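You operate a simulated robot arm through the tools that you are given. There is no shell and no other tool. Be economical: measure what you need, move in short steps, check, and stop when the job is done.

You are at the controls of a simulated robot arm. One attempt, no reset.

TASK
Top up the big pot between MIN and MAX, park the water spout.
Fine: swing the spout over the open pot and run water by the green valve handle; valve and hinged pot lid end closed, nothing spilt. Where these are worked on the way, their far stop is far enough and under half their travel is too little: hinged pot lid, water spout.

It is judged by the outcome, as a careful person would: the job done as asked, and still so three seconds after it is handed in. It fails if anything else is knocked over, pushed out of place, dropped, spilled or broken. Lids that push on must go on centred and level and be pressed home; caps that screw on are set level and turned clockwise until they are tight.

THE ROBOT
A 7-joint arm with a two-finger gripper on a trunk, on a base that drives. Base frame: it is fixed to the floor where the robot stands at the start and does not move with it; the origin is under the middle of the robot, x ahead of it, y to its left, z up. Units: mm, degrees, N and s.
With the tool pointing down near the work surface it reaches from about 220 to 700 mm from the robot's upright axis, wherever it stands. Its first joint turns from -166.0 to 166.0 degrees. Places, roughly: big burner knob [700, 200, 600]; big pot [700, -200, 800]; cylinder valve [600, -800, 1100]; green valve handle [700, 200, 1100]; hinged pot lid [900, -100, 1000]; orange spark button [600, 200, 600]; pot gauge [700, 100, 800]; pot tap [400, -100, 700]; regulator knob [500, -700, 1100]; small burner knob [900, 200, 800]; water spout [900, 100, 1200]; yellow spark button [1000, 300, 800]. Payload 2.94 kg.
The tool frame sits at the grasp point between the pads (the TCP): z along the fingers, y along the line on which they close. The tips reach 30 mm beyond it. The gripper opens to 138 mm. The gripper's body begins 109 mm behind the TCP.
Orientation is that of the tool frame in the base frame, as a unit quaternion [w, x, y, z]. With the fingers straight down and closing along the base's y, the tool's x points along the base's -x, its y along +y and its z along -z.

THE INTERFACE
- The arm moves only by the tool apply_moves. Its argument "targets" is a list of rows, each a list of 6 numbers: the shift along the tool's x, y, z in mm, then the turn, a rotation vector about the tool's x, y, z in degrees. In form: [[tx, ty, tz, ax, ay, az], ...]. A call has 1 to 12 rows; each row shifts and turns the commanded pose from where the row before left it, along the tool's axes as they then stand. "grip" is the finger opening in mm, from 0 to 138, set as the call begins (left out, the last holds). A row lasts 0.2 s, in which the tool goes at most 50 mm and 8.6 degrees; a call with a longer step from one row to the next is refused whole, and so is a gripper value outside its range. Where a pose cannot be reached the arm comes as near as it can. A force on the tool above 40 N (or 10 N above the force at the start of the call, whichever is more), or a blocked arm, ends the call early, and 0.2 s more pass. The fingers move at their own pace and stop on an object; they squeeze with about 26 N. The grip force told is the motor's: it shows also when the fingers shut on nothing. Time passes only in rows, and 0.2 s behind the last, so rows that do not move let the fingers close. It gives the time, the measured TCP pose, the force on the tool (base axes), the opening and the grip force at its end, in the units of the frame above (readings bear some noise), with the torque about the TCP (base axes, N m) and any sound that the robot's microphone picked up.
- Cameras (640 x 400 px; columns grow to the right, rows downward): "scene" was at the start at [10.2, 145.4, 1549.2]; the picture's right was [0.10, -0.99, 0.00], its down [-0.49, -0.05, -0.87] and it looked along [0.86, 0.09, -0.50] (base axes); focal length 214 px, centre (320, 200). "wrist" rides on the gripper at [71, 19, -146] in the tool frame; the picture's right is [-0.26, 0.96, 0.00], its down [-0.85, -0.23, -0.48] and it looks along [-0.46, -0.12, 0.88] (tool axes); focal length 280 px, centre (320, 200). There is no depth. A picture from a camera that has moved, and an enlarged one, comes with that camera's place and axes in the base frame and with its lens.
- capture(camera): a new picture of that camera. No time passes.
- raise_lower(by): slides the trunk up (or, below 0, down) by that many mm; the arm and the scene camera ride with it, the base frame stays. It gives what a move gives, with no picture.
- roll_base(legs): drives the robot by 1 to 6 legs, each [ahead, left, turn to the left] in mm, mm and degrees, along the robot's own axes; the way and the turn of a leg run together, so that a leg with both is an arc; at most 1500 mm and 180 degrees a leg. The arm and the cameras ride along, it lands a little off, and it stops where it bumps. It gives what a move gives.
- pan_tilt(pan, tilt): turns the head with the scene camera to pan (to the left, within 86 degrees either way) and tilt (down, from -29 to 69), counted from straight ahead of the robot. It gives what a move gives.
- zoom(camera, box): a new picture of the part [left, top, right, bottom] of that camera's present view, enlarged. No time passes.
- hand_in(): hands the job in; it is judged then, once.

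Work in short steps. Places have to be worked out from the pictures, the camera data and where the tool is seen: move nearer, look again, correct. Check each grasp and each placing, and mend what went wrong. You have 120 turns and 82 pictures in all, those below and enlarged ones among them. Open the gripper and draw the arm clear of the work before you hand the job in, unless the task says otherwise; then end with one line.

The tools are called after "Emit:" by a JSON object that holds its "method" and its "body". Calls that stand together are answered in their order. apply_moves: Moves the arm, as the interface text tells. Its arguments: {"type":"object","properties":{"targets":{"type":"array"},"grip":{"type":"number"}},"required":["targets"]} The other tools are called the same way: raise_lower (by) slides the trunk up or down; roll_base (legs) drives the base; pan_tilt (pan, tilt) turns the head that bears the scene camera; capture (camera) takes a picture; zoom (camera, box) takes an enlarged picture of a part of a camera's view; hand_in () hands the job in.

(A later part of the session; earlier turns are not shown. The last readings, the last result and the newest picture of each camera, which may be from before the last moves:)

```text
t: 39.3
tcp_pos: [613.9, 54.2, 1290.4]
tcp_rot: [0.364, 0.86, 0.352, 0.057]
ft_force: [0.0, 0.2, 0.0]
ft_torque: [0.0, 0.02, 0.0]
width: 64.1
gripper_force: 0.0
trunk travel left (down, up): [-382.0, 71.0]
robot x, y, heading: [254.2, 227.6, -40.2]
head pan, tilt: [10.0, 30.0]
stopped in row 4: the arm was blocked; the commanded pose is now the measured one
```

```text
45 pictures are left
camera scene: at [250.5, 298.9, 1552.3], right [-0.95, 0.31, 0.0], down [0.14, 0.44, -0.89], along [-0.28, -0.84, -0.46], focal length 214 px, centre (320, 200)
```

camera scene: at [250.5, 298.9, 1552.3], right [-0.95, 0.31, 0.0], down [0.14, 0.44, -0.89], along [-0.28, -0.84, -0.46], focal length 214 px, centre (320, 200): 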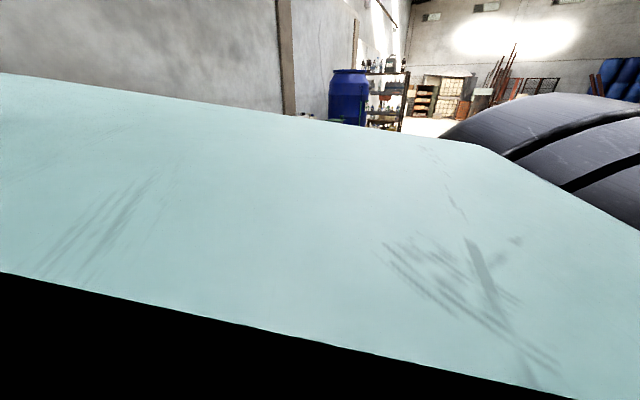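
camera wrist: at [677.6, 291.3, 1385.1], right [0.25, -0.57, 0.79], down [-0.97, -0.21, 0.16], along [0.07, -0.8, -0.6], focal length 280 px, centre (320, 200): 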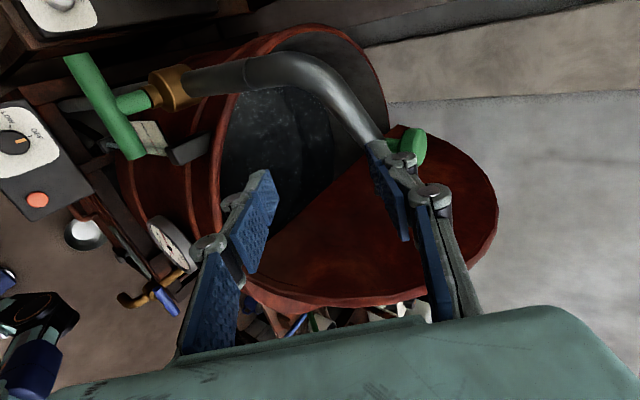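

The forearm is still leaning on the head. I extend the tool forward and up so the elbow moves away from it.

Emit:
{"method": "apply_moves", "body": {"targets": [[11, 36.5, -10, 0, 0, 0], [11, 36.5, -10, 0, 0, 0], [11, 36.5, -10, 0, 0, 0]]}}

Emit:
{"method": "capture", "body": {"camera": "scene"}}

Emit:
{"method": "capture", "body": {"camera": "wrist"}}

```text
t: 39.8
tcp_pos: [669.2, 116.5, 1321.5]
tcp_rot: [0.345, 0.827, 0.434, 0.089]
ft_force: [-0.1, 0.5, 0.2]
ft_torque: [0.02, -0.06, 0.05]
width: 64.2
gripper_force: 0.0
trunk travel left (down, up): [-382.0, 71.0]
robot x, y, heading: [253.7, 229.2, -39.8]
head pan, tilt: [10.0, 30.0]
stopped in row 2: the arm was blocked; the commanded pose is now the measured one
```

```text
44 pictures are left
camera scene: at [267.6, 292.2, 1566.8], right [-0.99, 0.1, 0.0], down [0.03, 0.32, -0.95], along [-0.1, -0.94, -0.32], focal length 214 px, centre (320, 200)
```

scene: 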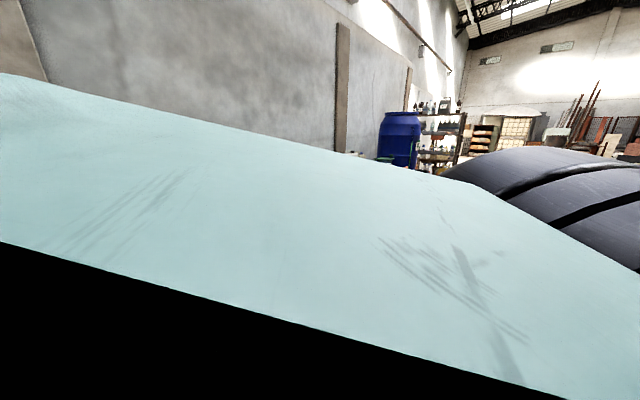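

```text
43 pictures are left
camera wrist: at [660.6, 236.7, 1430.5], right [0.48, -0.57, 0.67], down [-0.88, -0.34, 0.34], along [0.03, -0.75, -0.67], focal length 280 px, centre (320, 200)
```

wrist: 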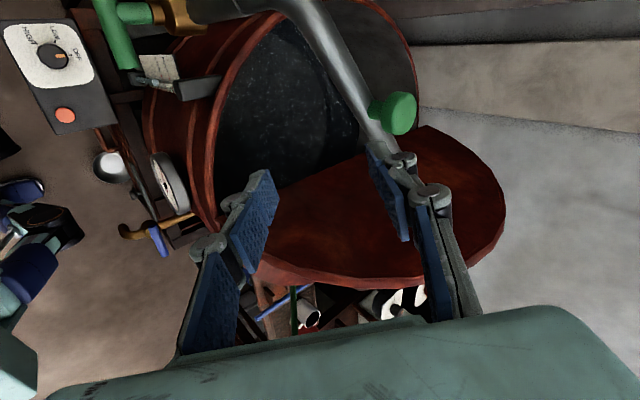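

The forearm lies just below the camera. I turn the head up and left, out of the way.

Emit:
{"method": "pan_tilt", "body": {"pan": 80, "tilt": -25}}

Emit:
{"method": "capture", "body": {"camera": "scene"}}

```text
t: 41.2
tcp_pos: [671.5, 117.3, 1321.3]
tcp_rot: [0.345, 0.828, 0.434, 0.086]
ft_force: [-0.3, 0.8, -0.9]
ft_torque: [-0.03, 0.0, 0.01]
width: 64.0
gripper_force: 0.1
trunk travel left (down, up): [-382.0, 71.0]
robot x, y, heading: [252.1, 230.9, -40.1]
head pan, tilt: [80.0, -25.0]
```

```text
42 pictures are left
camera scene: at [268.5, 292.9, 1568.1], right [-0.99, 0.11, 0.0], down [0.03, 0.31, -0.95], along [-0.1, -0.95, -0.31], focal length 214 px, centre (320, 200)
```

scene: 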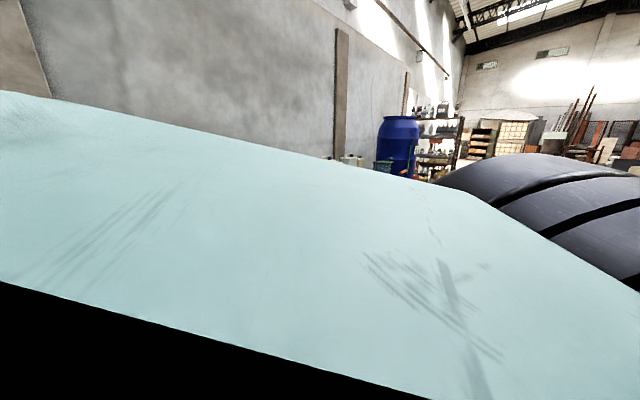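

The head stays trapped, so I reverse the rotation that caused this, a few rows at a time.

Emit:
{"method": "apply_moves", "body": {"targets": [[0, 0, 0, 6.29, -0.7, -5.27], [0, 0, 0, 6.29, -0.7, -5.27], [0, 0, 0, 6.29, -0.7, -5.27]]}}

Emit:
{"method": "capture", "body": {"camera": "scene"}}

```text
t: 42.0
tcp_pos: [669.8, 119.9, 1321.6]
tcp_rot: [0.223, 0.806, 0.546, -0.049]
ft_force: [-0.1, 0.1, 0.4]
ft_torque: [-0.02, 0.05, -0.01]
width: 63.8
gripper_force: 0.0
trunk travel left (down, up): [-382.0, 71.0]
robot x, y, heading: [253.7, 230.6, -40.1]
head pan, tilt: [80.0, -25.0]
```

```text
41 pictures are left
camera scene: at [340.5, 422.3, 1632.0], right [0.5, -0.86, 0.0], down [0.36, 0.21, -0.91], along [0.79, 0.46, 0.42], focal length 214 px, centre (320, 200)
```

scene: 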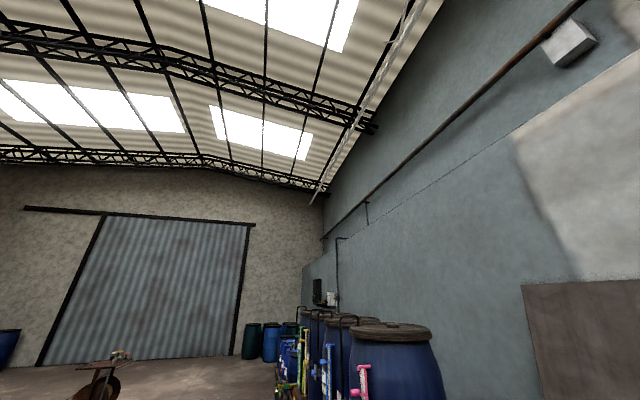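

Freed. I keep the head up and left for now. I raise the tool and relocate the base to about (380,630), heading -48°, so that the valve stem lies straight ahead.

Emit:
{"method": "apply_moves", "body": {"targets": [[-10, 9, -27, 0, 0, 0], [-10, 9, -27, 0, 0, 0]]}}

Emit:
{"method": "roll_base", "body": {"legs": [[-158, 100, 0], [0, 288, -8]]}}

Emit:
{"method": "capture", "body": {"camera": "wrist"}}

```text
t: 42.6
tcp_pos: [670.6, 118.4, 1382.3]
tcp_rot: [0.223, 0.806, 0.547, -0.049]
ft_force: [-0.1, 0.3, 0.4]
ft_torque: [-0.02, 0.01, 0.0]
width: 64.2
gripper_force: 0.0
trunk travel left (down, up): [-382.0, 71.0]
robot x, y, heading: [249.9, 229.5, -40.1]
head pan, tilt: [80.0, -25.0]
```

```text
t: 46.9
tcp_pos: [794.5, 448.6, 1381.3]
tcp_rot: [0.218, 0.842, 0.488, -0.065]
ft_force: [0.1, -0.3, -0.8]
ft_torque: [-0.02, 0.05, -0.04]
width: 64.1
gripper_force: 0.0
trunk travel left (down, up): [-382.0, 71.0]
robot x, y, heading: [392.4, 620.1, -48.3]
head pan, tilt: [80.0, -25.0]
```

```text
40 pictures are left
camera wrist: at [831.0, 559.7, 1494.0], right [0.69, -0.62, 0.38], down [-0.68, -0.37, 0.63], along [-0.25, -0.69, -0.68], focal length 280 px, centre (320, 200)
```

wrist: 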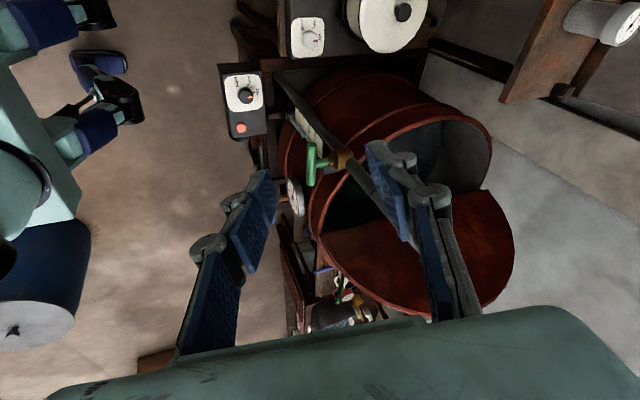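

The valve is straight ahead. I back up a further 80 mm for wrist room, then bring the tool to about (690,300,1200) and turn it horizontal along the stem.

Emit:
{"method": "roll_base", "body": {"legs": [[-80, 0, 0]]}}

Emit:
{"method": "apply_moves", "body": {"targets": [[-22.2, -1.6, 41, 0, 0, 0], [-22.2, -1.6, 41, 0, 0, 0], [-22.2, -1.6, 41, 0, 0, 0], [-22.2, -1.6, 41, 0, 0, 0], [-22.2, -1.6, 41, 0, 0, 0], [-22.2, -1.6, 41, 0, 0, 0]]}}

Emit:
{"method": "apply_moves", "body": {"targets": [[0, 0, 0, -7.58, 0.15, 2.62], [0, 0, 0, -7.58, 0.15, 2.62], [0, 0, 0, -7.58, 0.15, 2.62], [0, 0, 0, -7.58, 0.15, 2.62], [0, 0, 0, -7.58, 0.15, 2.62], [0, 0, 0, -7.58, 0.15, 2.62], [0, 0, 0, -7.58, 0.15, 2.62], [0, 0, 0, -7.58, 0.15, 2.62], [0, 0, 0, -7.58, 0.15, 2.62]]}}

Emit:
{"method": "capture", "body": {"camera": "wrist"}}

```text
t: 48.0
tcp_pos: [740.0, 510.2, 1382.5]
tcp_rot: [0.219, 0.843, 0.487, -0.064]
ft_force: [-0.2, 0.8, 0.4]
ft_torque: [-0.04, -0.03, 0.01]
width: 64.0
gripper_force: 0.0
trunk travel left (down, up): [-382.0, 71.0]
robot x, y, heading: [339.2, 678.2, -48.4]
head pan, tilt: [80.0, -25.0]
```

```text
t: 49.4
tcp_pos: [688.2, 301.1, 1199.3]
tcp_rot: [0.219, 0.843, 0.488, -0.064]
ft_force: [-0.5, -0.4, -0.5]
ft_torque: [0.01, 0.01, -0.03]
width: 63.6
gripper_force: 0.0
trunk travel left (down, up): [-382.0, 71.0]
robot x, y, heading: [343.5, 673.2, -47.7]
head pan, tilt: [80.0, -25.0]
```

```text
t: 51.4
tcp_pos: [721.3, 262.7, 1221.2]
tcp_rot: [0.653, 0.654, 0.27, 0.271]
ft_force: [0.1, -0.1, 0.7]
ft_torque: [0.03, 0.04, 0.01]
width: 64.1
gripper_force: 0.1
out of reach, approached as far as the arm can: row 7, 8, 9
trunk travel left (down, up): [-382.0, 71.0]
robot x, y, heading: [343.1, 680.8, -47.8]
head pan, tilt: [80.0, -25.0]
```

```text
39 pictures are left
camera wrist: at [668.7, 413.6, 1240.4], right [-0.19, -0.19, 0.96], down [-0.94, -0.26, -0.23], along [0.3, -0.95, -0.13], focal length 280 px, centre (320, 200)
```

wrist: 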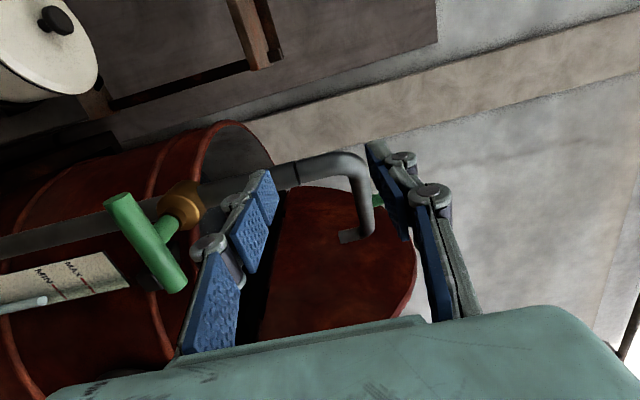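

The tool is now horizontal along the stem. The bar centre is at about (732,206,1058). I descend to bar height with 60 mm standoff.

Emit:
{"method": "apply_moves", "body": {"targets": [[-6, -20, -13, 0, 0, 0], [-6, -36, 0, 0, 0, 0], [-6, -36, 0, 0, 0, 0], [-6, -36, 0, 0, 0, 0], [-6, -36, 0, 0, 0, 0]]}}

Emit:
{"method": "capture", "body": {"camera": "wrist"}}

```text
t: 52.6
tcp_pos: [699.4, 236.7, 1062.0]
tcp_rot: [0.653, 0.653, 0.271, 0.271]
ft_force: [-1.0, -0.2, -0.2]
ft_torque: [0.02, 0.0, 0.02]
width: 63.9
gripper_force: 0.0
out of reach, approached as far as the arm can: row 1
trunk travel left (down, up): [-382.0, 71.0]
robot x, y, heading: [344.4, 678.1, -48.0]
head pan, tilt: [80.0, -25.0]
```

```text
38 pictures are left
camera wrist: at [646.7, 388.7, 1079.9], right [-0.19, -0.19, 0.96], down [-0.94, -0.26, -0.23], along [0.3, -0.95, -0.13], focal length 280 px, centre (320, 200)
```

wrist: 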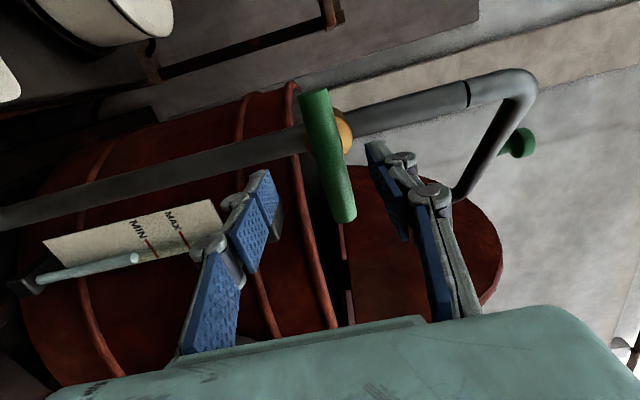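

The bar is about 48 mm ahead, roughly 6 mm above the tool axis and 4 mm to its +x side. I correct for that, advance 38 mm and close. The gauge can be seen from here too, with its level below MIN.

Emit:
{"method": "apply_moves", "body": {"targets": [[4, 6, 0, 0, 0, 0], [0, 0, 19, 0, 0, 0], [0, 0, 19, 0, 0, 0]]}}

Emit:
{"method": "capture", "body": {"camera": "wrist"}}

```text
t: 53.4
tcp_pos: [728.6, 213.1, 1067.3]
tcp_rot: [0.652, 0.654, 0.271, 0.271]
ft_force: [-0.1, -0.2, -0.2]
ft_torque: [-0.01, 0.0, -0.01]
width: 63.9
gripper_force: 0.0
trunk travel left (down, up): [-382.0, 71.0]
robot x, y, heading: [339.3, 681.4, -48.3]
head pan, tilt: [80.0, -25.0]
```

```text
37 pictures are left
camera wrist: at [676.9, 366.4, 1086.1], right [-0.18, -0.19, 0.96], down [-0.94, -0.26, -0.23], along [0.3, -0.95, -0.13], focal length 280 px, centre (320, 200)
```

wrist: 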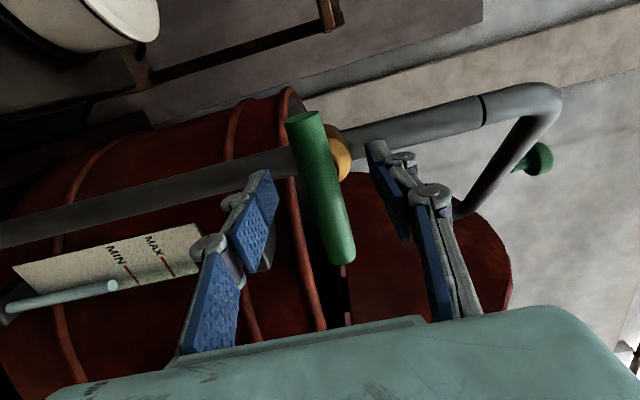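

Aligned. I close on the bar.

Emit:
{"method": "apply_moves", "body": {"targets": [[0, 0, 0, 0, 0, 0], [0, 0, 0, 0, 0, 0], [0, 0, 0, 0, 0, 0]], "grip": 0}}

Emit:
{"method": "zoom", "body": {"camera": "wrist", "box": [0, 200, 240, 350]}}

```text
t: 54.2
tcp_pos: [729.4, 214.1, 1069.0]
tcp_rot: [0.655, 0.652, 0.27, 0.271]
ft_force: [3.6, -4.3, 8.4]
ft_torque: [0.03, 0.02, -0.03]
width: 19.0
gripper_force: 44.4
trunk travel left (down, up): [-382.0, 71.0]
robot x, y, heading: [338.5, 680.2, -48.0]
head pan, tilt: [80.0, -25.0]
```

```text
2.67 times, centred on (120, 275) of wrist
camera zoom: at [677.1, 366.2, 1087.4], right [-0.19, -0.18, 0.97], down [-0.94, -0.26, -0.23], along [0.3, -0.95, -0.12], focal length 748 px, centre (853, 0)
```

zoom: 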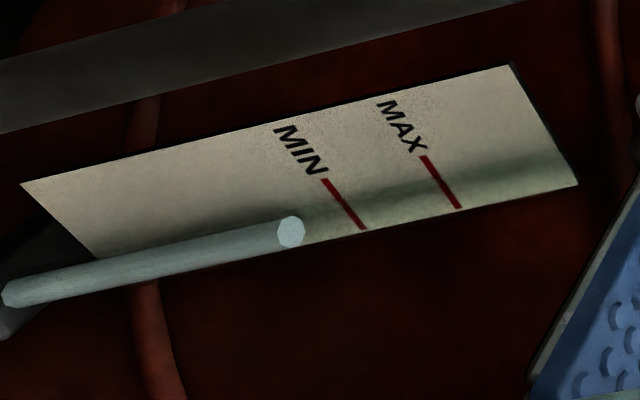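

Gripped (19 mm). I try opening counter-clockwise as seen from the handle, in small turns, watching the torque.

Emit:
{"method": "apply_moves", "body": {"targets": [[0, 0, 0, 0, 0, -6], [0, 0, 0, 0, 0, -6]]}}

Emit:
{"method": "capture", "body": {"camera": "wrist"}}

```text
t: 54.8
tcp_pos: [730.3, 213.9, 1068.5]
tcp_rot: [0.679, 0.62, 0.337, 0.2]
ft_force: [4.1, -8.4, 14.1]
ft_torque: [0.17, 0.22, 1.03]
width: 19.0
gripper_force: 44.1
trunk travel left (down, up): [-382.0, 71.0]
robot x, y, heading: [338.9, 680.7, -48.0]
head pan, tilt: [80.0, -25.0]
```

```text
35 pictures are left
camera wrist: at [678.8, 367.9, 1071.8], right [-0.04, -0.04, 1.0], down [-0.96, -0.28, -0.05], along [0.29, -0.96, -0.02], focal length 280 px, centre (320, 200)
```

wrist: 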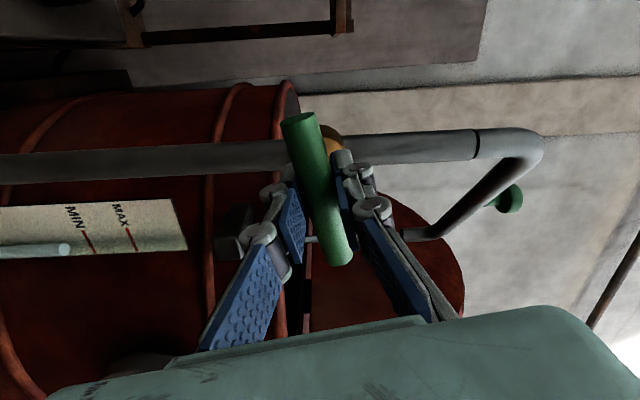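

The bar turned with the tool with no torque about the stem, so it opens this way. I turn on by 24° and look.

Emit:
{"method": "apply_moves", "body": {"targets": [[0, 0, 0, 0, 0, -8], [0, 0, 0, 0, 0, -8], [0, 0, 0, 0, 0, -8]]}}

Emit:
{"method": "capture", "body": {"camera": "wrist"}}

```text
t: 55.6
tcp_pos: [729.5, 214.4, 1067.9]
tcp_rot: [0.706, 0.537, 0.458, 0.054]
ft_force: [7.4, -8.5, 15.9]
ft_torque: [-0.08, -0.05, -0.01]
width: 19.2
gripper_force: 44.1
trunk travel left (down, up): [-382.0, 71.0]
robot x, y, heading: [342.4, 679.2, -47.7]
head pan, tilt: [80.0, -25.0]
```

```text
34 pictures are left
camera wrist: at [675.5, 364.3, 1041.1], right [0.25, 0.25, 0.93], down [-0.92, -0.24, 0.31], along [0.31, -0.94, 0.17], focal length 280 px, centre (320, 200)
```

wrist: 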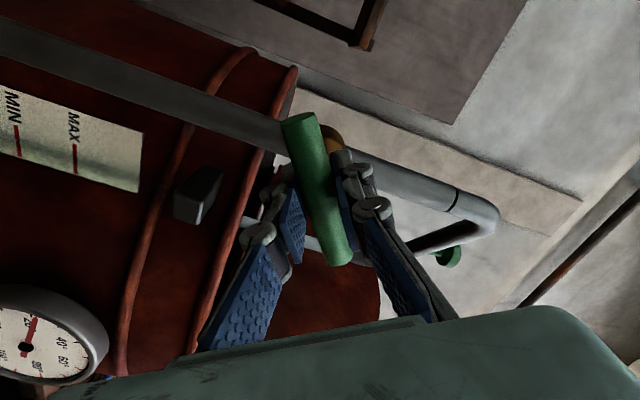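

I zoom to check for the stream and the level.

Emit:
{"method": "zoom", "body": {"camera": "wrist", "box": [240, 180, 432, 300]}}

```text
3.33 times, centred on (336, 240) of wrist
camera zoom: at [675.5, 364.3, 1041.1], right [0.25, 0.25, 0.93], down [-0.92, -0.24, 0.31], along [0.31, -0.94, 0.17], focal length 935 px, centre (267, 67)
```

zoom: 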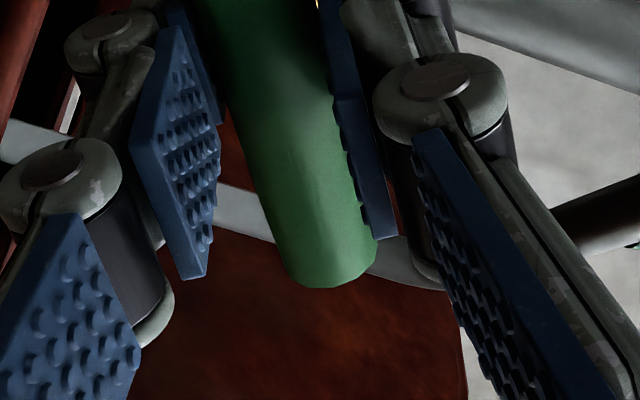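

Water is running into the pot. I close again right away, which brings the gauge back into view, to measure the fill rate.

Emit:
{"method": "apply_moves", "body": {"targets": [[0, 0, 0, 0, 0, 8], [0, 0, 0, 0, 0, 8], [0, 0, 0, 0, 0, 8], [0, 0, 0, 0, 0, 6], [0, 0, 0, 0, 0, 6]]}}

Emit:
{"method": "zoom", "body": {"camera": "wrist", "box": [0, 200, 240, 350]}}

```text
t: 56.8
tcp_pos: [730.1, 213.4, 1068.9]
tcp_rot: [0.656, 0.651, 0.267, 0.272]
ft_force: [7.1, -9.6, 21.7]
ft_torque: [0.05, 0.1, -0.56]
width: 19.1
gripper_force: 44.5
trunk travel left (down, up): [-382.0, 71.0]
robot x, y, heading: [344.4, 675.7, -47.7]
head pan, tilt: [80.0, -25.0]
```

```text
2.67 times, centred on (120, 275) of wrist
camera zoom: at [677.2, 366.4, 1087.1], right [-0.19, -0.18, 0.96], down [-0.94, -0.26, -0.24], along [0.3, -0.95, -0.12], focal length 748 px, centre (853, 0)
```

zoom: 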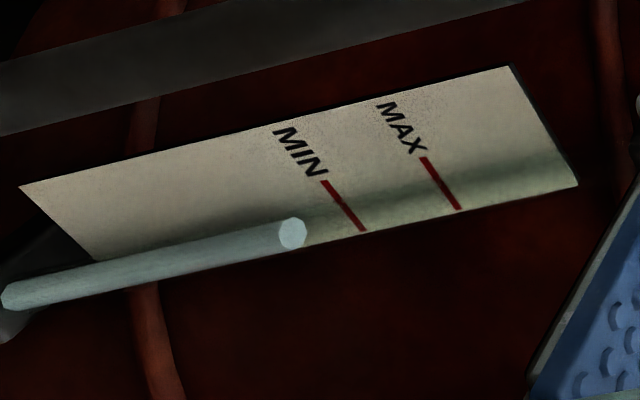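

The level rose only slightly, so filling is slow. I'll open fully (about 88°) and let it run.

Emit:
{"method": "apply_moves", "body": {"targets": [[0, 0, 0, 0, 0, -8], [0, 0, 0, 0, 0, -8], [0, 0, 0, 0, 0, -8], [0, 0, 0, 0, 0, -8], [0, 0, 0, 0, 0, -8], [0, 0, 0, 0, 0, -8], [0, 0, 0, 0, 0, -8], [0, 0, 0, 0, 0, -8]]}}

Emit:
{"method": "apply_moves", "body": {"targets": [[0, 0, 0, 0, 0, -8], [0, 0, 0, 0, 0, -8], [0, 0, 0, 0, 0, -6]]}}

Emit:
{"method": "capture", "body": {"camera": "wrist"}}

```text
t: 58.6
tcp_pos: [728.3, 212.9, 1068.1]
tcp_rot: [0.698, 0.411, 0.574, -0.118]
ft_force: [3.5, -11.5, 15.9]
ft_torque: [-0.54, -0.54, -0.5]
width: 18.8
gripper_force: 44.3
trunk travel left (down, up): [-382.0, 71.0]
robot x, y, heading: [343.2, 677.3, -47.8]
head pan, tilt: [80.0, -25.0]
```

```text
t: 59.4
tcp_pos: [728.0, 212.2, 1068.7]
tcp_rot: [0.663, 0.292, 0.643, -0.248]
ft_force: [2.3, -15.2, 12.6]
ft_torque: [-0.49, -0.54, -0.1]
width: 19.0
gripper_force: 43.9
trunk travel left (down, up): [-382.0, 71.0]
robot x, y, heading: [337.4, 677.6, -48.1]
head pan, tilt: [80.0, -25.0]
```

```text
31 pictures are left
camera wrist: at [643.0, 332.1, 997.2], right [0.67, 0.67, 0.33], down [-0.54, 0.13, 0.83], along [0.51, -0.73, 0.45], focal length 280 px, centre (320, 200)
```

wrist: 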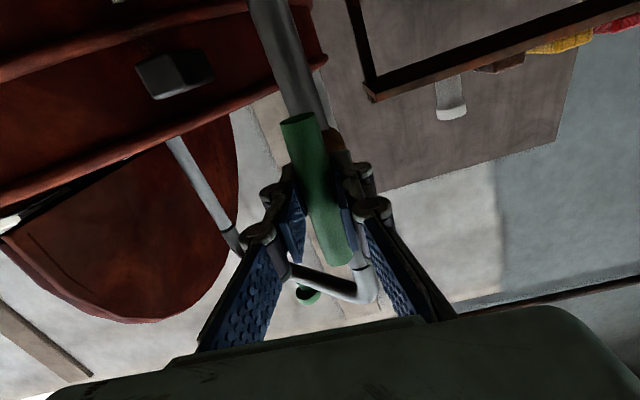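

Full flow, and the stream falls inside the pot. I wait about 8 s, then close and read the gauge.

Emit:
{"method": "apply_moves", "body": {"targets": [[0, 0, 0, 0, 0, 0], [0, 0, 0, 0, 0, 0], [0, 0, 0, 0, 0, 0], [0, 0, 0, 0, 0, 0], [0, 0, 0, 0, 0, 0], [0, 0, 0, 0, 0, 0], [0, 0, 0, 0, 0, 0], [0, 0, 0, 0, 0, 0], [0, 0, 0, 0, 0, 0], [0, 0, 0, 0, 0, 0], [0, 0, 0, 0, 0, 0], [0, 0, 0, 0, 0, 0]]}}

Emit:
{"method": "apply_moves", "body": {"targets": [[0, 0, 0, 0, 0, 0], [0, 0, 0, 0, 0, 0], [0, 0, 0, 0, 0, 0], [0, 0, 0, 0, 0, 0], [0, 0, 0, 0, 0, 0], [0, 0, 0, 0, 0, 0], [0, 0, 0, 0, 0, 0], [0, 0, 0, 0, 0, 0], [0, 0, 0, 0, 0, 0], [0, 0, 0, 0, 0, 0], [0, 0, 0, 0, 0, 0], [0, 0, 0, 0, 0, 0]]}}

Emit:
{"method": "apply_moves", "body": {"targets": [[0, 0, 0, 0, 0, 8], [0, 0, 0, 0, 0, 8], [0, 0, 0, 0, 0, 8], [0, 0, 0, 0, 0, 8], [0, 0, 0, 0, 0, 8], [0, 0, 0, 0, 0, 8], [0, 0, 0, 0, 0, 8], [0, 0, 0, 0, 0, 8]]}}

Emit:
{"method": "apply_moves", "body": {"targets": [[0, 0, 0, 0, 0, 8], [0, 0, 0, 0, 0, 8], [0, 0, 0, 0, 0, 6]]}}

Emit:
{"method": "zoom", "body": {"camera": "wrist", "box": [0, 200, 240, 350]}}

```text
t: 62.0
tcp_pos: [728.8, 212.1, 1067.1]
tcp_rot: [0.663, 0.293, 0.643, -0.247]
ft_force: [0.6, -17.4, 14.3]
ft_torque: [-0.02, -0.08, 0.01]
width: 19.0
gripper_force: 44.4
trunk travel left (down, up): [-382.0, 71.0]
robot x, y, heading: [341.2, 675.5, -48.0]
head pan, tilt: [80.0, -25.0]
```

```text
t: 64.6
tcp_pos: [728.4, 212.9, 1067.6]
tcp_rot: [0.662, 0.295, 0.643, -0.248]
ft_force: [-1.8, -17.5, 13.7]
ft_torque: [-0.04, 0.0, 0.0]
width: 19.2
gripper_force: 43.5
trunk travel left (down, up): [-382.0, 71.0]
robot x, y, heading: [345.6, 677.8, -48.0]
head pan, tilt: [80.0, -25.0]
```

```text
t: 66.4
tcp_pos: [730.8, 213.9, 1069.5]
tcp_rot: [0.694, 0.589, 0.389, 0.143]
ft_force: [4.0, -12.1, 15.5]
ft_torque: [-0.07, -0.01, -0.19]
width: 19.2
gripper_force: 44.0
trunk travel left (down, up): [-382.0, 71.0]
robot x, y, heading: [342.4, 677.9, -48.0]
head pan, tilt: [80.0, -25.0]
```

```text
t: 67.2
tcp_pos: [730.1, 214.2, 1070.0]
tcp_rot: [0.654, 0.652, 0.269, 0.272]
ft_force: [3.9, -8.1, 21.6]
ft_torque: [-0.04, 0.08, -0.52]
width: 18.8
gripper_force: 44.7
trunk travel left (down, up): [-382.0, 71.0]
robot x, y, heading: [340.2, 680.8, -48.3]
head pan, tilt: [80.0, -25.0]
```

```text
2.67 times, centred on (120, 275) of wrist
camera zoom: at [677.0, 366.8, 1087.3], right [-0.19, -0.18, 0.96], down [-0.94, -0.26, -0.24], along [0.3, -0.95, -0.12], focal length 748 px, centre (853, 0)
```

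zoom: 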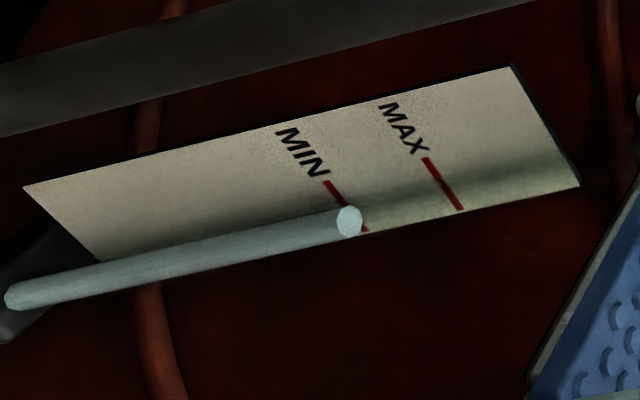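

The level is just at MIN. About 40 px more on this scale puts it near the middle, so I repeat with a shorter wait.

Emit:
{"method": "apply_moves", "body": {"targets": [[0, 0, 0, 0, 0, -8], [0, 0, 0, 0, 0, -8], [0, 0, 0, 0, 0, -8], [0, 0, 0, 0, 0, -8], [0, 0, 0, 0, 0, -8], [0, 0, 0, 0, 0, -8], [0, 0, 0, 0, 0, -8], [0, 0, 0, 0, 0, -8]]}}

Emit:
{"method": "apply_moves", "body": {"targets": [[0, 0, 0, 0, 0, -8], [0, 0, 0, 0, 0, -8], [0, 0, 0, 0, 0, -6], [0, 0, 0, 0, 0, 0], [0, 0, 0, 0, 0, 0], [0, 0, 0, 0, 0, 0], [0, 0, 0, 0, 0, 0], [0, 0, 0, 0, 0, 0], [0, 0, 0, 0, 0, 0], [0, 0, 0, 0, 0, 0], [0, 0, 0, 0, 0, 0], [0, 0, 0, 0, 0, 0]]}}

Emit:
{"method": "apply_moves", "body": {"targets": [[0, 0, 0, 0, 0, 0], [0, 0, 0, 0, 0, 0], [0, 0, 0, 0, 0, 8], [0, 0, 0, 0, 0, 8], [0, 0, 0, 0, 0, 8], [0, 0, 0, 0, 0, 8], [0, 0, 0, 0, 0, 8], [0, 0, 0, 0, 0, 8], [0, 0, 0, 0, 0, 8], [0, 0, 0, 0, 0, 8]]}}

Emit:
{"method": "apply_moves", "body": {"targets": [[0, 0, 0, 0, 0, 8], [0, 0, 0, 0, 0, 8], [0, 0, 0, 0, 0, 6]]}}

Emit:
{"method": "zoom", "body": {"camera": "wrist", "box": [0, 200, 240, 350]}}

```text
t: 69.0
tcp_pos: [729.7, 213.8, 1068.6]
tcp_rot: [0.698, 0.41, 0.575, -0.118]
ft_force: [3.8, -7.8, 14.8]
ft_torque: [0.08, 0.11, 0.22]
width: 19.0
gripper_force: 44.0
trunk travel left (down, up): [-382.0, 71.0]
robot x, y, heading: [346.0, 683.2, -48.0]
head pan, tilt: [80.0, -25.0]
```

```text
t: 71.6
tcp_pos: [728.7, 212.4, 1068.0]
tcp_rot: [0.663, 0.294, 0.643, -0.248]
ft_force: [-0.7, -13.0, 14.1]
ft_torque: [-0.05, -0.02, 0.01]
width: 19.0
gripper_force: 43.8
trunk travel left (down, up): [-382.0, 71.0]
robot x, y, heading: [339.2, 679.9, -48.2]
head pan, tilt: [80.0, -25.0]
```

```text
t: 73.8
tcp_pos: [730.8, 215.4, 1068.5]
tcp_rot: [0.694, 0.589, 0.39, 0.142]
ft_force: [-1.0, -6.2, 14.0]
ft_torque: [0.07, 0.14, 0.04]
width: 19.1
gripper_force: 44.3
trunk travel left (down, up): [-382.0, 71.0]
robot x, y, heading: [340.7, 682.8, -48.0]
head pan, tilt: [80.0, -25.0]
```

```text
t: 74.6
tcp_pos: [729.4, 214.9, 1070.2]
tcp_rot: [0.655, 0.652, 0.27, 0.272]
ft_force: [2.3, -4.6, 18.9]
ft_torque: [0.01, 0.09, -0.6]
width: 19.4
gripper_force: 43.8
trunk travel left (down, up): [-382.0, 71.0]
robot x, y, heading: [342.1, 678.6, -48.1]
head pan, tilt: [80.0, -25.0]
```

```text
2.67 times, centred on (120, 275) of wrist
camera zoom: at [677.1, 367.0, 1087.4], right [-0.19, -0.18, 0.96], down [-0.94, -0.26, -0.24], along [0.3, -0.95, -0.12], focal length 748 px, centre (853, 0)
```

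zoom: 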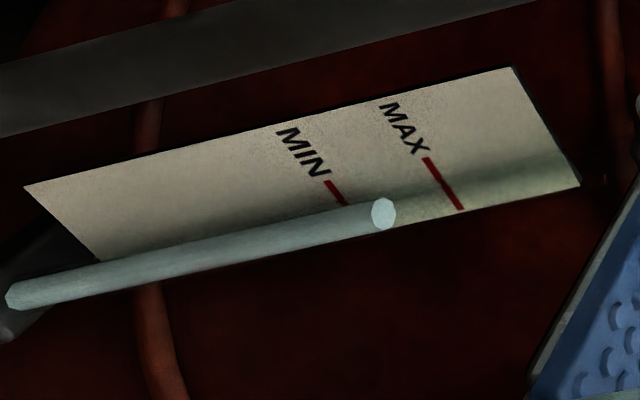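

The level is inside the band, about a quarter of the way up. One short opening more brings it near the middle.

Emit:
{"method": "apply_moves", "body": {"targets": [[0, 0, 0, 0, 0, -8], [0, 0, 0, 0, 0, -8], [0, 0, 0, 0, 0, -8], [0, 0, 0, 0, 0, -8], [0, 0, 0, 0, 0, -8], [0, 0, 0, 0, 0, -8], [0, 0, 0, 0, 0, -8], [0, 0, 0, 0, 0, -8], [0, 0, 0, 0, 0, 8], [0, 0, 0, 0, 0, 8], [0, 0, 0, 0, 0, 8], [0, 0, 0, 0, 0, 8]]}}

Emit:
{"method": "apply_moves", "body": {"targets": [[0, 0, 0, 0, 0, 8], [0, 0, 0, 0, 0, 8], [0, 0, 0, 0, 0, 8], [0, 0, 0, 0, 0, 8], [0, 0, 0, 0, 0, 3], [0, 0, 0, 0, 0, 0]]}}

Emit:
{"method": "zoom", "body": {"camera": "wrist", "box": [0, 200, 240, 350]}}

Emit:
{"method": "capture", "body": {"camera": "wrist"}}

```text
t: 77.2
tcp_pos: [730.2, 214.6, 1069.0]
tcp_rot: [0.703, 0.553, 0.439, 0.082]
ft_force: [0.3, -3.2, 14.3]
ft_torque: [0.06, 0.15, 0.02]
width: 19.2
gripper_force: 43.5
trunk travel left (down, up): [-382.0, 71.0]
robot x, y, heading: [340.4, 677.1, -48.1]
head pan, tilt: [80.0, -25.0]
```

```text
t: 78.6
tcp_pos: [730.4, 214.5, 1069.7]
tcp_rot: [0.647, 0.658, 0.254, 0.289]
ft_force: [8.0, -6.0, 22.4]
ft_torque: [-0.84, 0.94, 0.19]
width: 19.5
gripper_force: 43.9
trunk travel left (down, up): [-382.0, 71.0]
robot x, y, heading: [342.6, 677.7, -48.0]
head pan, tilt: [80.0, -25.0]
```

```text
2.67 times, centred on (120, 275) of wrist
camera zoom: at [676.4, 366.6, 1090.8], right [-0.22, -0.22, 0.95], down [-0.93, -0.26, -0.28], along [0.3, -0.94, -0.14], focal length 748 px, centre (853, 0)
```

zoom: 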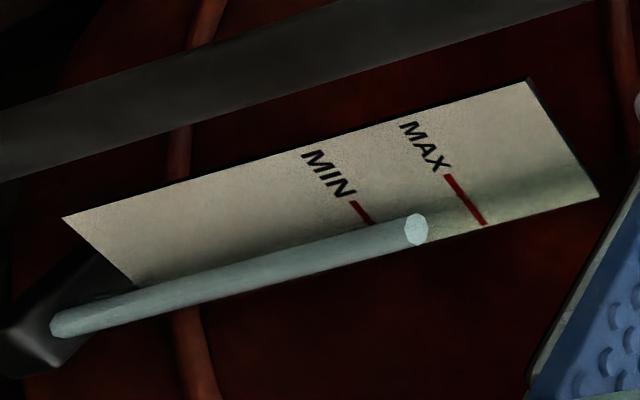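

```text
27 pictures are left
camera wrist: at [676.4, 366.6, 1090.8], right [-0.22, -0.22, 0.95], down [-0.93, -0.26, -0.28], along [0.3, -0.94, -0.14], focal length 280 px, centre (320, 200)
```

wrist: 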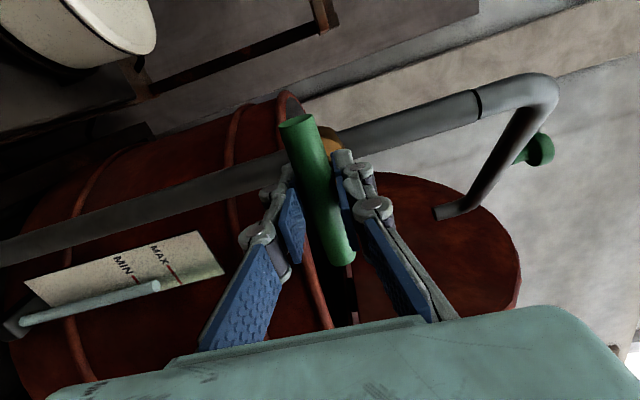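

The level is between MIN and MAX, the valve is against its closed stop and no stream shows. I release the handle and withdraw.

Emit:
{"method": "apply_moves", "body": {"targets": [[0, 0, 0, 0, 0, 0], [0, 0, 0, 0, 0, 0], [0, 0, 0, 0, 0, 0], [0, 0, -20, 0, 0, 0], [0, 0, -40, 0, 0, 0], [0, 30, -15, 0, 0, 0], [0, 40, 0, 0, 0, 0]], "grip": 64}}

Emit:
{"method": "capture", "body": {"camera": "wrist"}}

```text
t: 80.2
tcp_pos: [696.2, 237.6, 1125.9]
tcp_rot: [0.645, 0.66, 0.254, 0.288]
ft_force: [0.4, 0.1, 0.0]
ft_torque: [0.0, 0.01, 0.0]
width: 63.8
gripper_force: 0.0
out of reach, approached as far as the arm can: row 5, 6, 7
trunk travel left (down, up): [-382.0, 71.0]
robot x, y, heading: [343.5, 675.8, -47.8]
head pan, tilt: [80.0, -25.0]
```

```text
26 pictures are left
camera wrist: at [640.2, 388.9, 1147.7], right [-0.22, -0.22, 0.95], down [-0.93, -0.25, -0.27], along [0.3, -0.94, -0.15], focal length 280 px, centre (320, 200)
```

wrist: 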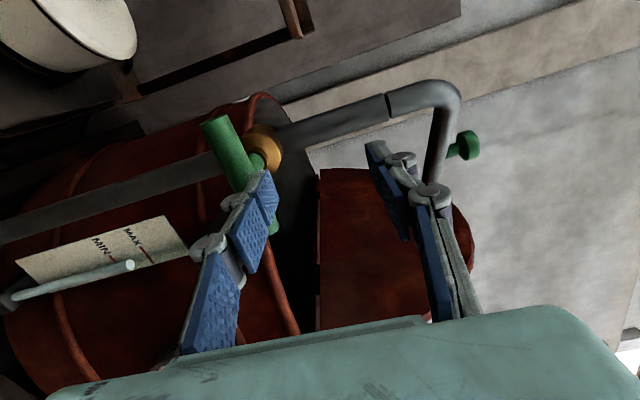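

Clear of the handle. I turn the tool back down and return to the driving pose.

Emit:
{"method": "apply_moves", "body": {"targets": [[0, 20, 0, 7.58, -0.15, -2.62], [0, 20, 0, 7.58, -0.15, -2.62], [0, 20, 0, 7.58, -0.15, -2.62], [0, 0, 0, 7.58, -0.15, -2.62], [0, 0, 0, 7.58, -0.15, -2.62], [0, 0, 0, 7.58, -0.15, -2.62], [0, 0, 0, 7.58, -0.15, -2.62], [0, 0, 0, 7.58, -0.15, -2.62], [0, 0, 0, 7.58, -0.15, -2.62]]}}

Emit:
{"method": "capture", "body": {"camera": "wrist"}}

```text
t: 82.2
tcp_pos: [700.8, 229.3, 1174.2]
tcp_rot: [0.211, 0.847, 0.486, -0.041]
ft_force: [0.4, -0.1, -0.1]
ft_torque: [0.02, 0.0, 0.02]
width: 64.2
gripper_force: 0.1
out of reach, approached as far as the arm can: row 5, 6
trunk travel left (down, up): [-382.0, 71.0]
robot x, y, heading: [341.6, 679.3, -48.0]
head pan, tilt: [80.0, -25.0]
```

```text
25 pictures are left
camera wrist: at [734.3, 335.3, 1292.4], right [0.67, -0.64, 0.38], down [-0.7, -0.39, 0.59], along [-0.23, -0.66, -0.71], focal length 280 px, centre (320, 200)
```

wrist: 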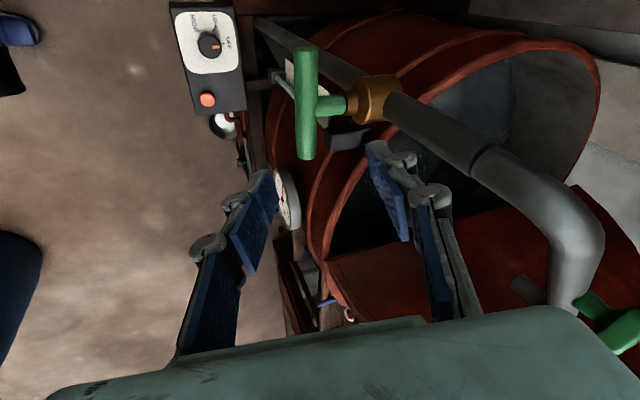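

The valve bar is where it was before. I raise to the driving pose and return to the first stance.

Emit:
{"method": "apply_moves", "body": {"targets": [[22, -3, -38, 0, 0, 0], [22, -3, -38, 0, 0, 0], [22, -3, -38, 0, 0, 0], [22, -3, -38, 0, 0, 0], [22, -3, -38, 0, 0, 0], [22, -3, -38, 0, 0, 0], [22, -3, -38, 0, 0, 0], [22, -3, -38, 0, 0, 0]]}}

Emit:
{"method": "roll_base", "body": {"legs": [[80, 0, 0], [0, -288, 8], [150, -100, 0]]}}

Emit:
{"method": "capture", "body": {"camera": "wrist"}}

```text
t: 84.0
tcp_pos: [732.6, 503.4, 1392.5]
tcp_rot: [0.212, 0.848, 0.484, -0.04]
ft_force: [-0.2, -0.1, 0.2]
ft_torque: [0.02, 0.0, -0.01]
width: 64.1
gripper_force: 0.1
trunk travel left (down, up): [-382.0, 71.0]
robot x, y, heading: [340.9, 676.0, -47.8]
head pan, tilt: [80.0, -25.0]
```

```text
t: 88.9
tcp_pos: [652.8, 117.3, 1393.0]
tcp_rot: [0.215, 0.812, 0.542, -0.025]
ft_force: [0.3, -0.7, -0.5]
ft_torque: [0.07, 0.01, -0.01]
width: 64.2
gripper_force: 0.1
trunk travel left (down, up): [-382.0, 71.0]
robot x, y, heading: [238.2, 239.1, -40.1]
head pan, tilt: [80.0, -25.0]
```

```text
24 pictures are left
camera wrist: at [671.5, 227.1, 1510.3], right [0.75, -0.54, 0.38], down [-0.64, -0.49, 0.59], along [-0.13, -0.69, -0.71], focal length 280 px, centre (320, 200)
```

wrist: 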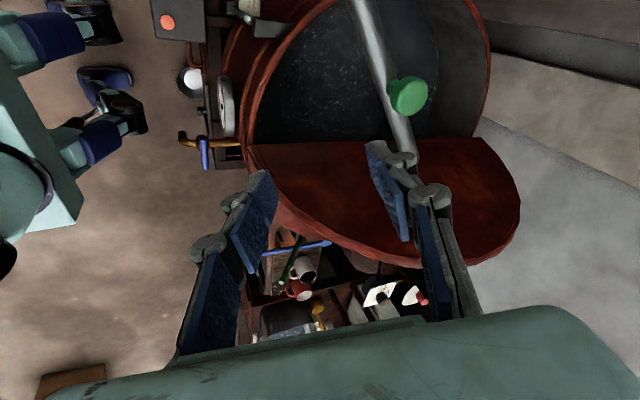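

The knob is at about (766,44,1288). I turn the tool to the cage orientation used before and go to a pre-grasp.

Emit:
{"method": "apply_moves", "body": {"targets": [[0, 0, 0, 2.28, -5.2, -3.64], [0, 0, 0, 2.28, -5.2, -3.64], [0, 0, 0, 2.28, -5.2, -3.64], [0, 0, 0, 2.28, -5.2, -3.64], [0, 0, 0, 2.28, -5.2, -3.64], [9, 31, 10, 0, 0, 0], [9, 31, 10, 0, 0, 0], [9, 31, 10, 0, 0, 0], [9, 31, 10, 0, 0, 0]]}}

Emit:
{"method": "capture", "body": {"camera": "wrist"}}

```text
t: 90.9
tcp_pos: [773.9, 94.6, 1338.4]
tcp_rot: [0.243, 0.706, 0.597, -0.293]
ft_force: [0.0, -0.5, 0.2]
ft_torque: [0.0, 0.01, -0.02]
width: 64.2
gripper_force: 0.0
trunk travel left (down, up): [-382.0, 71.0]
robot x, y, heading: [243.6, 239.1, -39.6]
head pan, tilt: [80.0, -25.0]
```

```text
23 pictures are left
camera wrist: at [819.6, 240.3, 1390.7], right [0.92, -0.35, 0.18], down [-0.27, -0.23, 0.94], along [-0.29, -0.91, -0.3], focal length 280 px, centre (320, 200)
```

wrist: 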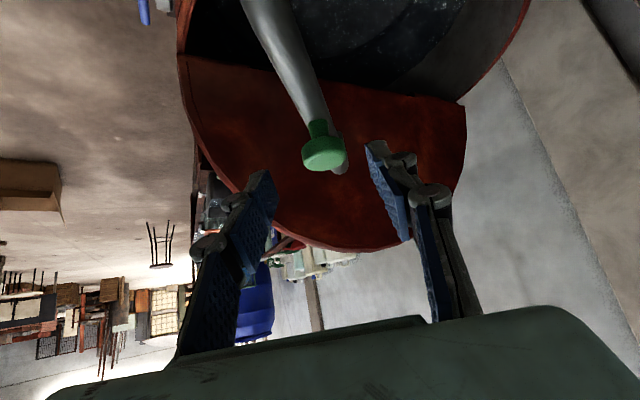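

Aligned. I advance 60 mm and cage the knob.

Emit:
{"method": "apply_moves", "body": {"targets": [[0, 0, 30, 0, 0, 0], [0, 0, 30, 0, 0, 0]]}}

Emit:
{"method": "apply_moves", "body": {"targets": [[0, 0, 0, 0, 0, 0], [0, 0, 0, 0, 0, 0], [0.8, 15.4, -0.8, -5.66, 0, -5.66], [0.8, 15.4, -0.8, -5.66, 0, -5.66], [0.8, 15.4, -0.8, -5.66, 0, -5.66]], "grip": 46}}

Emit:
{"method": "capture", "body": {"camera": "wrist"}}

```text
t: 91.5
tcp_pos: [766.0, 50.0, 1297.2]
tcp_rot: [0.243, 0.708, 0.596, -0.292]
ft_force: [-0.4, -0.5, 0.7]
ft_torque: [-0.02, -0.01, -0.04]
width: 64.0
gripper_force: 0.1
trunk travel left (down, up): [-382.0, 71.0]
robot x, y, heading: [240.1, 242.4, -39.9]
head pan, tilt: [80.0, -25.0]
```

```text
t: 92.7
tcp_pos: [813.8, 54.1, 1295.4]
tcp_rot: [0.299, 0.568, 0.731, -0.233]
ft_force: [0.9, -0.1, 0.8]
ft_torque: [-0.05, 0.03, -0.03]
width: 46.4
gripper_force: 0.0
trunk travel left (down, up): [-382.0, 71.0]
robot x, y, heading: [238.2, 235.4, -40.3]
head pan, tilt: [80.0, -25.0]
```

```text
22 pictures are left
camera wrist: at [794.3, 205.8, 1348.0], right [0.98, 0.06, 0.18], down [-0.16, -0.32, 0.94], along [0.11, -0.95, -0.3], focal length 280 px, centre (320, 200)
```

wrist: 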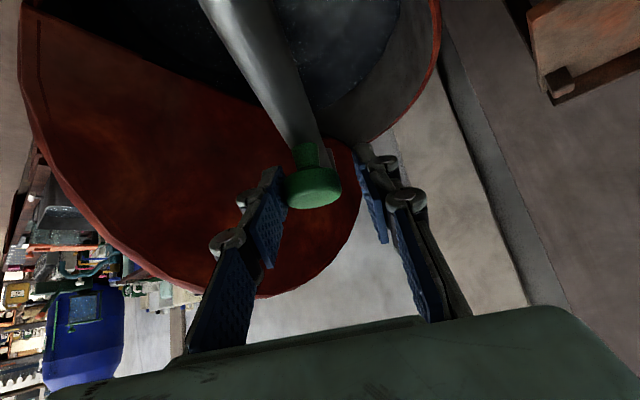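

The spout follows. I swing on towards its park.

Emit:
{"method": "apply_moves", "body": {"targets": [[0.8, 16, -0.8, -5.66, 0, -5.66], [0.8, 16, -0.8, -5.66, 0, -5.66], [0.8, 16, -0.8, -5.66, 0, -5.66], [0.8, 16, -0.8, -5.66, 0, -5.66]]}}

Emit:
{"method": "capture", "body": {"camera": "wrist"}}

```text
t: 93.7
tcp_pos: [868.5, 86.5, 1296.4]
tcp_rot: [0.354, 0.345, 0.858, -0.141]
ft_force: [-0.7, -0.2, -0.5]
ft_torque: [-0.03, 0.0, -0.03]
width: 46.2
gripper_force: 0.2
trunk travel left (down, up): [-382.0, 71.0]
robot x, y, heading: [242.9, 239.9, -39.9]
head pan, tilt: [80.0, -25.0]
```

```text
21 pictures are left
camera wrist: at [770.4, 205.2, 1348.6], right [0.8, 0.57, 0.19], down [0.03, -0.35, 0.93], along [0.6, -0.74, -0.3], focal length 280 px, centre (320, 200)
```

wrist: 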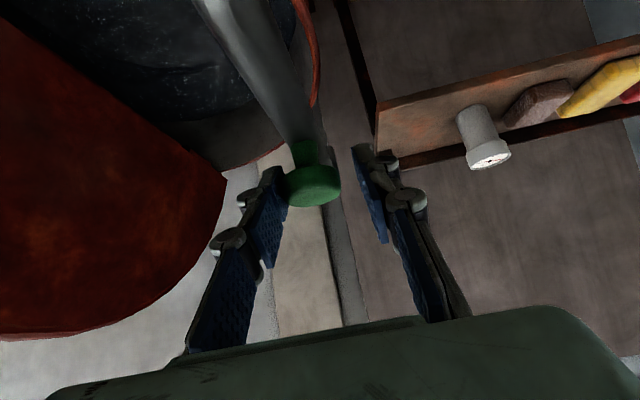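

About 14° remain. I finish up to the stop.

Emit:
{"method": "apply_moves", "body": {"targets": [[0.8, 16, -0.8, -5.66, 0, -5.66], [0.4, 12, -0.4, -4, 0, -4], [0.4, 8, -0.4, -2.8, 0, -2.8]]}}

Emit:
{"method": "capture", "body": {"camera": "wrist"}}

```text
t: 94.5
tcp_pos: [886.5, 112.9, 1295.2]
tcp_rot: [0.37, 0.211, 0.901, -0.085]
ft_force: [-5.1, -5.7, -0.6]
ft_torque: [-0.07, 0.08, -0.09]
width: 51.2
gripper_force: 3.9
trunk travel left (down, up): [-382.0, 71.0]
robot x, y, heading: [240.1, 237.8, -40.2]
head pan, tilt: [80.0, -25.0]
```

```text
20 pictures are left
camera wrist: at [757.9, 197.3, 1348.1], right [0.6, 0.78, 0.19], down [0.14, -0.33, 0.93], along [0.79, -0.53, -0.3], focal length 280 px, centre (320, 200)
```

wrist: 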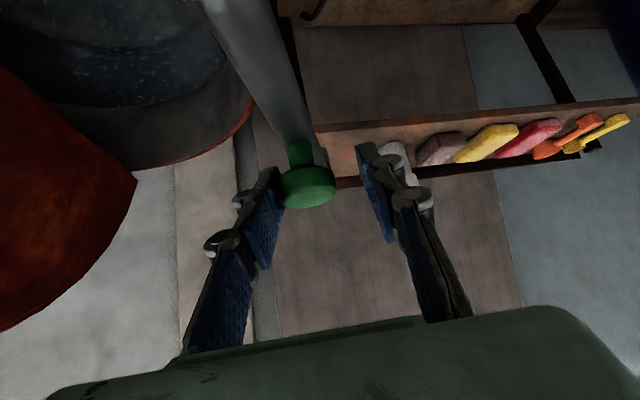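

The spout is parked against its stop, knob at about (885,104). I ease off, open and withdraw.

Emit:
{"method": "apply_moves", "body": {"targets": [[0, -4, 0, 0, 0, 0], [0, 0, 0, 0, 0, 0], [0, 0, -15, 0, 0, 0], [0, 0, -35, 0, 0, 0], [0, 0, -40, 0, 0, 0]], "grip": 64}}

Emit:
{"method": "capture", "body": {"camera": "wrist"}}

```text
t: 95.7
tcp_pos: [826.8, 141.0, 1360.1]
tcp_rot: [0.37, 0.211, 0.901, -0.085]
ft_force: [0.2, 0.1, 0.9]
ft_torque: [-0.01, -0.03, 0.0]
width: 64.2
gripper_force: 0.1
trunk travel left (down, up): [-382.0, 71.0]
robot x, y, heading: [239.2, 236.0, -39.9]
head pan, tilt: [80.0, -25.0]
```

```text
19 pictures are left
camera wrist: at [698.7, 224.8, 1412.9], right [0.59, 0.78, 0.19], down [0.14, -0.33, 0.93], along [0.79, -0.53, -0.3], focal length 280 px, centre (320, 200)
```

wrist: 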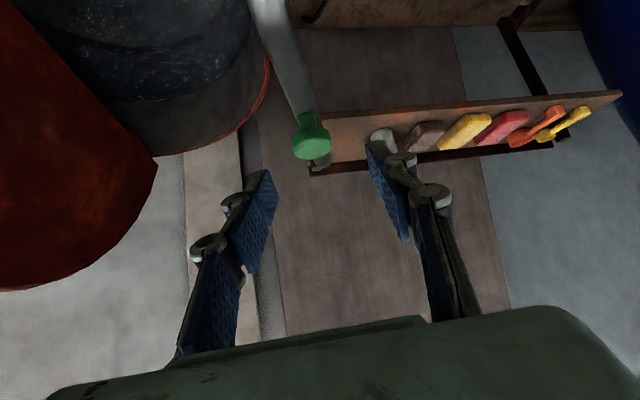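

The spout is parked. For the lid I retrace: back over the pot, pitch the tool down, then over the lid to its robot side.

Emit:
{"method": "apply_moves", "body": {"targets": [[4.3, -35, -15, 0, 0, 0], [4.3, -35, -15, 0, 0, 0], [4.3, -35, -15, 0, 0, 0], [4.3, -35, -15, 0, 0, 0], [4.3, -35, -15, 0, 0, 0], [0, 0, 0, 0, 7.5, 0], [0, 0, 0, 0, 7.5, 0], [0, 0, 0, 0, 7.5, 0], [0, 0, 0, 0, 7.5, 0], [0, 0, 0, 0, 7.5, 0], [0, 0, 0, 0, 7.5, 0]]}}

Emit:
{"method": "apply_moves", "body": {"targets": [[0, 0, 0, 0, 0, 8], [0, 0, 0, 0, 0, 8], [0, 0, 0, 0, 0, 3]]}}

```text
t: 98.1
tcp_pos: [689.8, 14.3, 1397.5]
tcp_rot: [0.029, 0.227, 0.974, -0.005]
ft_force: [0.1, -1.2, 0.2]
ft_torque: [-0.02, -0.06, 0.0]
width: 63.9
gripper_force: 0.0
out of reach, approached as far as the arm can: row 11
trunk travel left (down, up): [-382.0, 71.0]
robot x, y, heading: [241.3, 240.5, -40.2]
head pan, tilt: [80.0, -25.0]
```

```text
t: 98.9
tcp_pos: [690.3, 13.3, 1396.8]
tcp_rot: [0.031, 0.385, 0.922, 0.0]
ft_force: [-0.2, 0.2, -0.2]
ft_torque: [-0.02, 0.02, 0.0]
width: 63.9
gripper_force: 0.1
trunk travel left (down, up): [-382.0, 71.0]
robot x, y, heading: [241.0, 236.4, -39.9]
head pan, tilt: [80.0, -25.0]
```

I cross over the lid top to about (500,-190,1390) and then turn the tool towards the lid face.

Emit:
{"method": "apply_moves", "body": {"targets": [[-1.8, -46.3, 0, 0, 0, 0], [-1.8, -46.3, 0, 0, 0, 0], [-1.8, -46.3, 0, 0, 0, 0], [-1.8, -46.3, 0, 0, 0, 0], [-1.8, -46.3, 0, 0, 0, 0], [-1.8, -46.3, 0, 0, 0, 0]]}}

Emit:
{"method": "apply_moves", "body": {"targets": [[0, 0, 0, -8, 0, 0], [0, 0, 0, -8, 0, 0], [0, 0, 0, -8, 0, 0], [0, 0, 0, -8, 0, 0], [0, 0, 0, -8, 0, 0], [0, 0, 0, -8, 0, 0], [0, 0, 0, -8, 0, 0], [0, 0, 0, -8, 0, 0]]}}

Emit:
{"method": "capture", "body": {"camera": "wrist"}}

```text
t: 100.3
tcp_pos: [501.8, -193.0, 1389.5]
tcp_rot: [0.031, 0.384, 0.923, 0.0]
ft_force: [0.5, 0.7, -0.2]
ft_torque: [0.02, 0.01, 0.01]
width: 64.0
gripper_force: 0.1
trunk travel left (down, up): [-382.0, 71.0]
robot x, y, heading: [241.6, 240.3, -40.1]
head pan, tilt: [80.0, -25.0]
```

```text
t: 102.1
tcp_pos: [492.0, -182.2, 1393.5]
tcp_rot: [0.174, 0.349, 0.857, 0.338]
ft_force: [-0.8, 0.2, 0.6]
ft_torque: [0.03, -0.03, 0.0]
width: 64.1
gripper_force: 0.1
out of reach, approached as far as the arm can: row 2, 3, 4, 5
trunk travel left (down, up): [-382.0, 71.0]
robot x, y, heading: [241.7, 237.9, -40.0]
head pan, tilt: [80.0, -25.0]
```

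```text
18 pictures are left
camera wrist: at [374.1, -188.7, 1506.1], right [0.65, 0.32, 0.69], down [0.23, -0.95, 0.23], along [0.73, 0.01, -0.69], focal length 280 px, centre (320, 200)
```

wrist: 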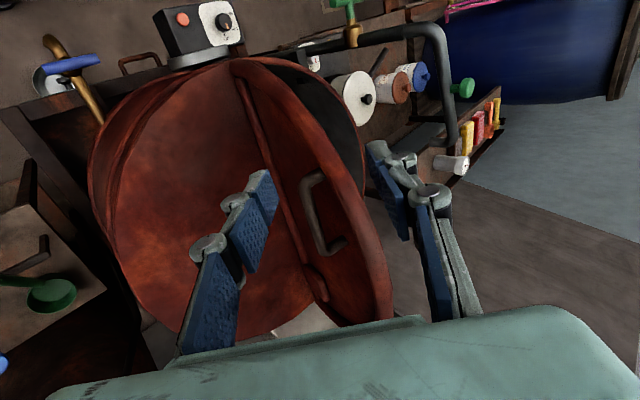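

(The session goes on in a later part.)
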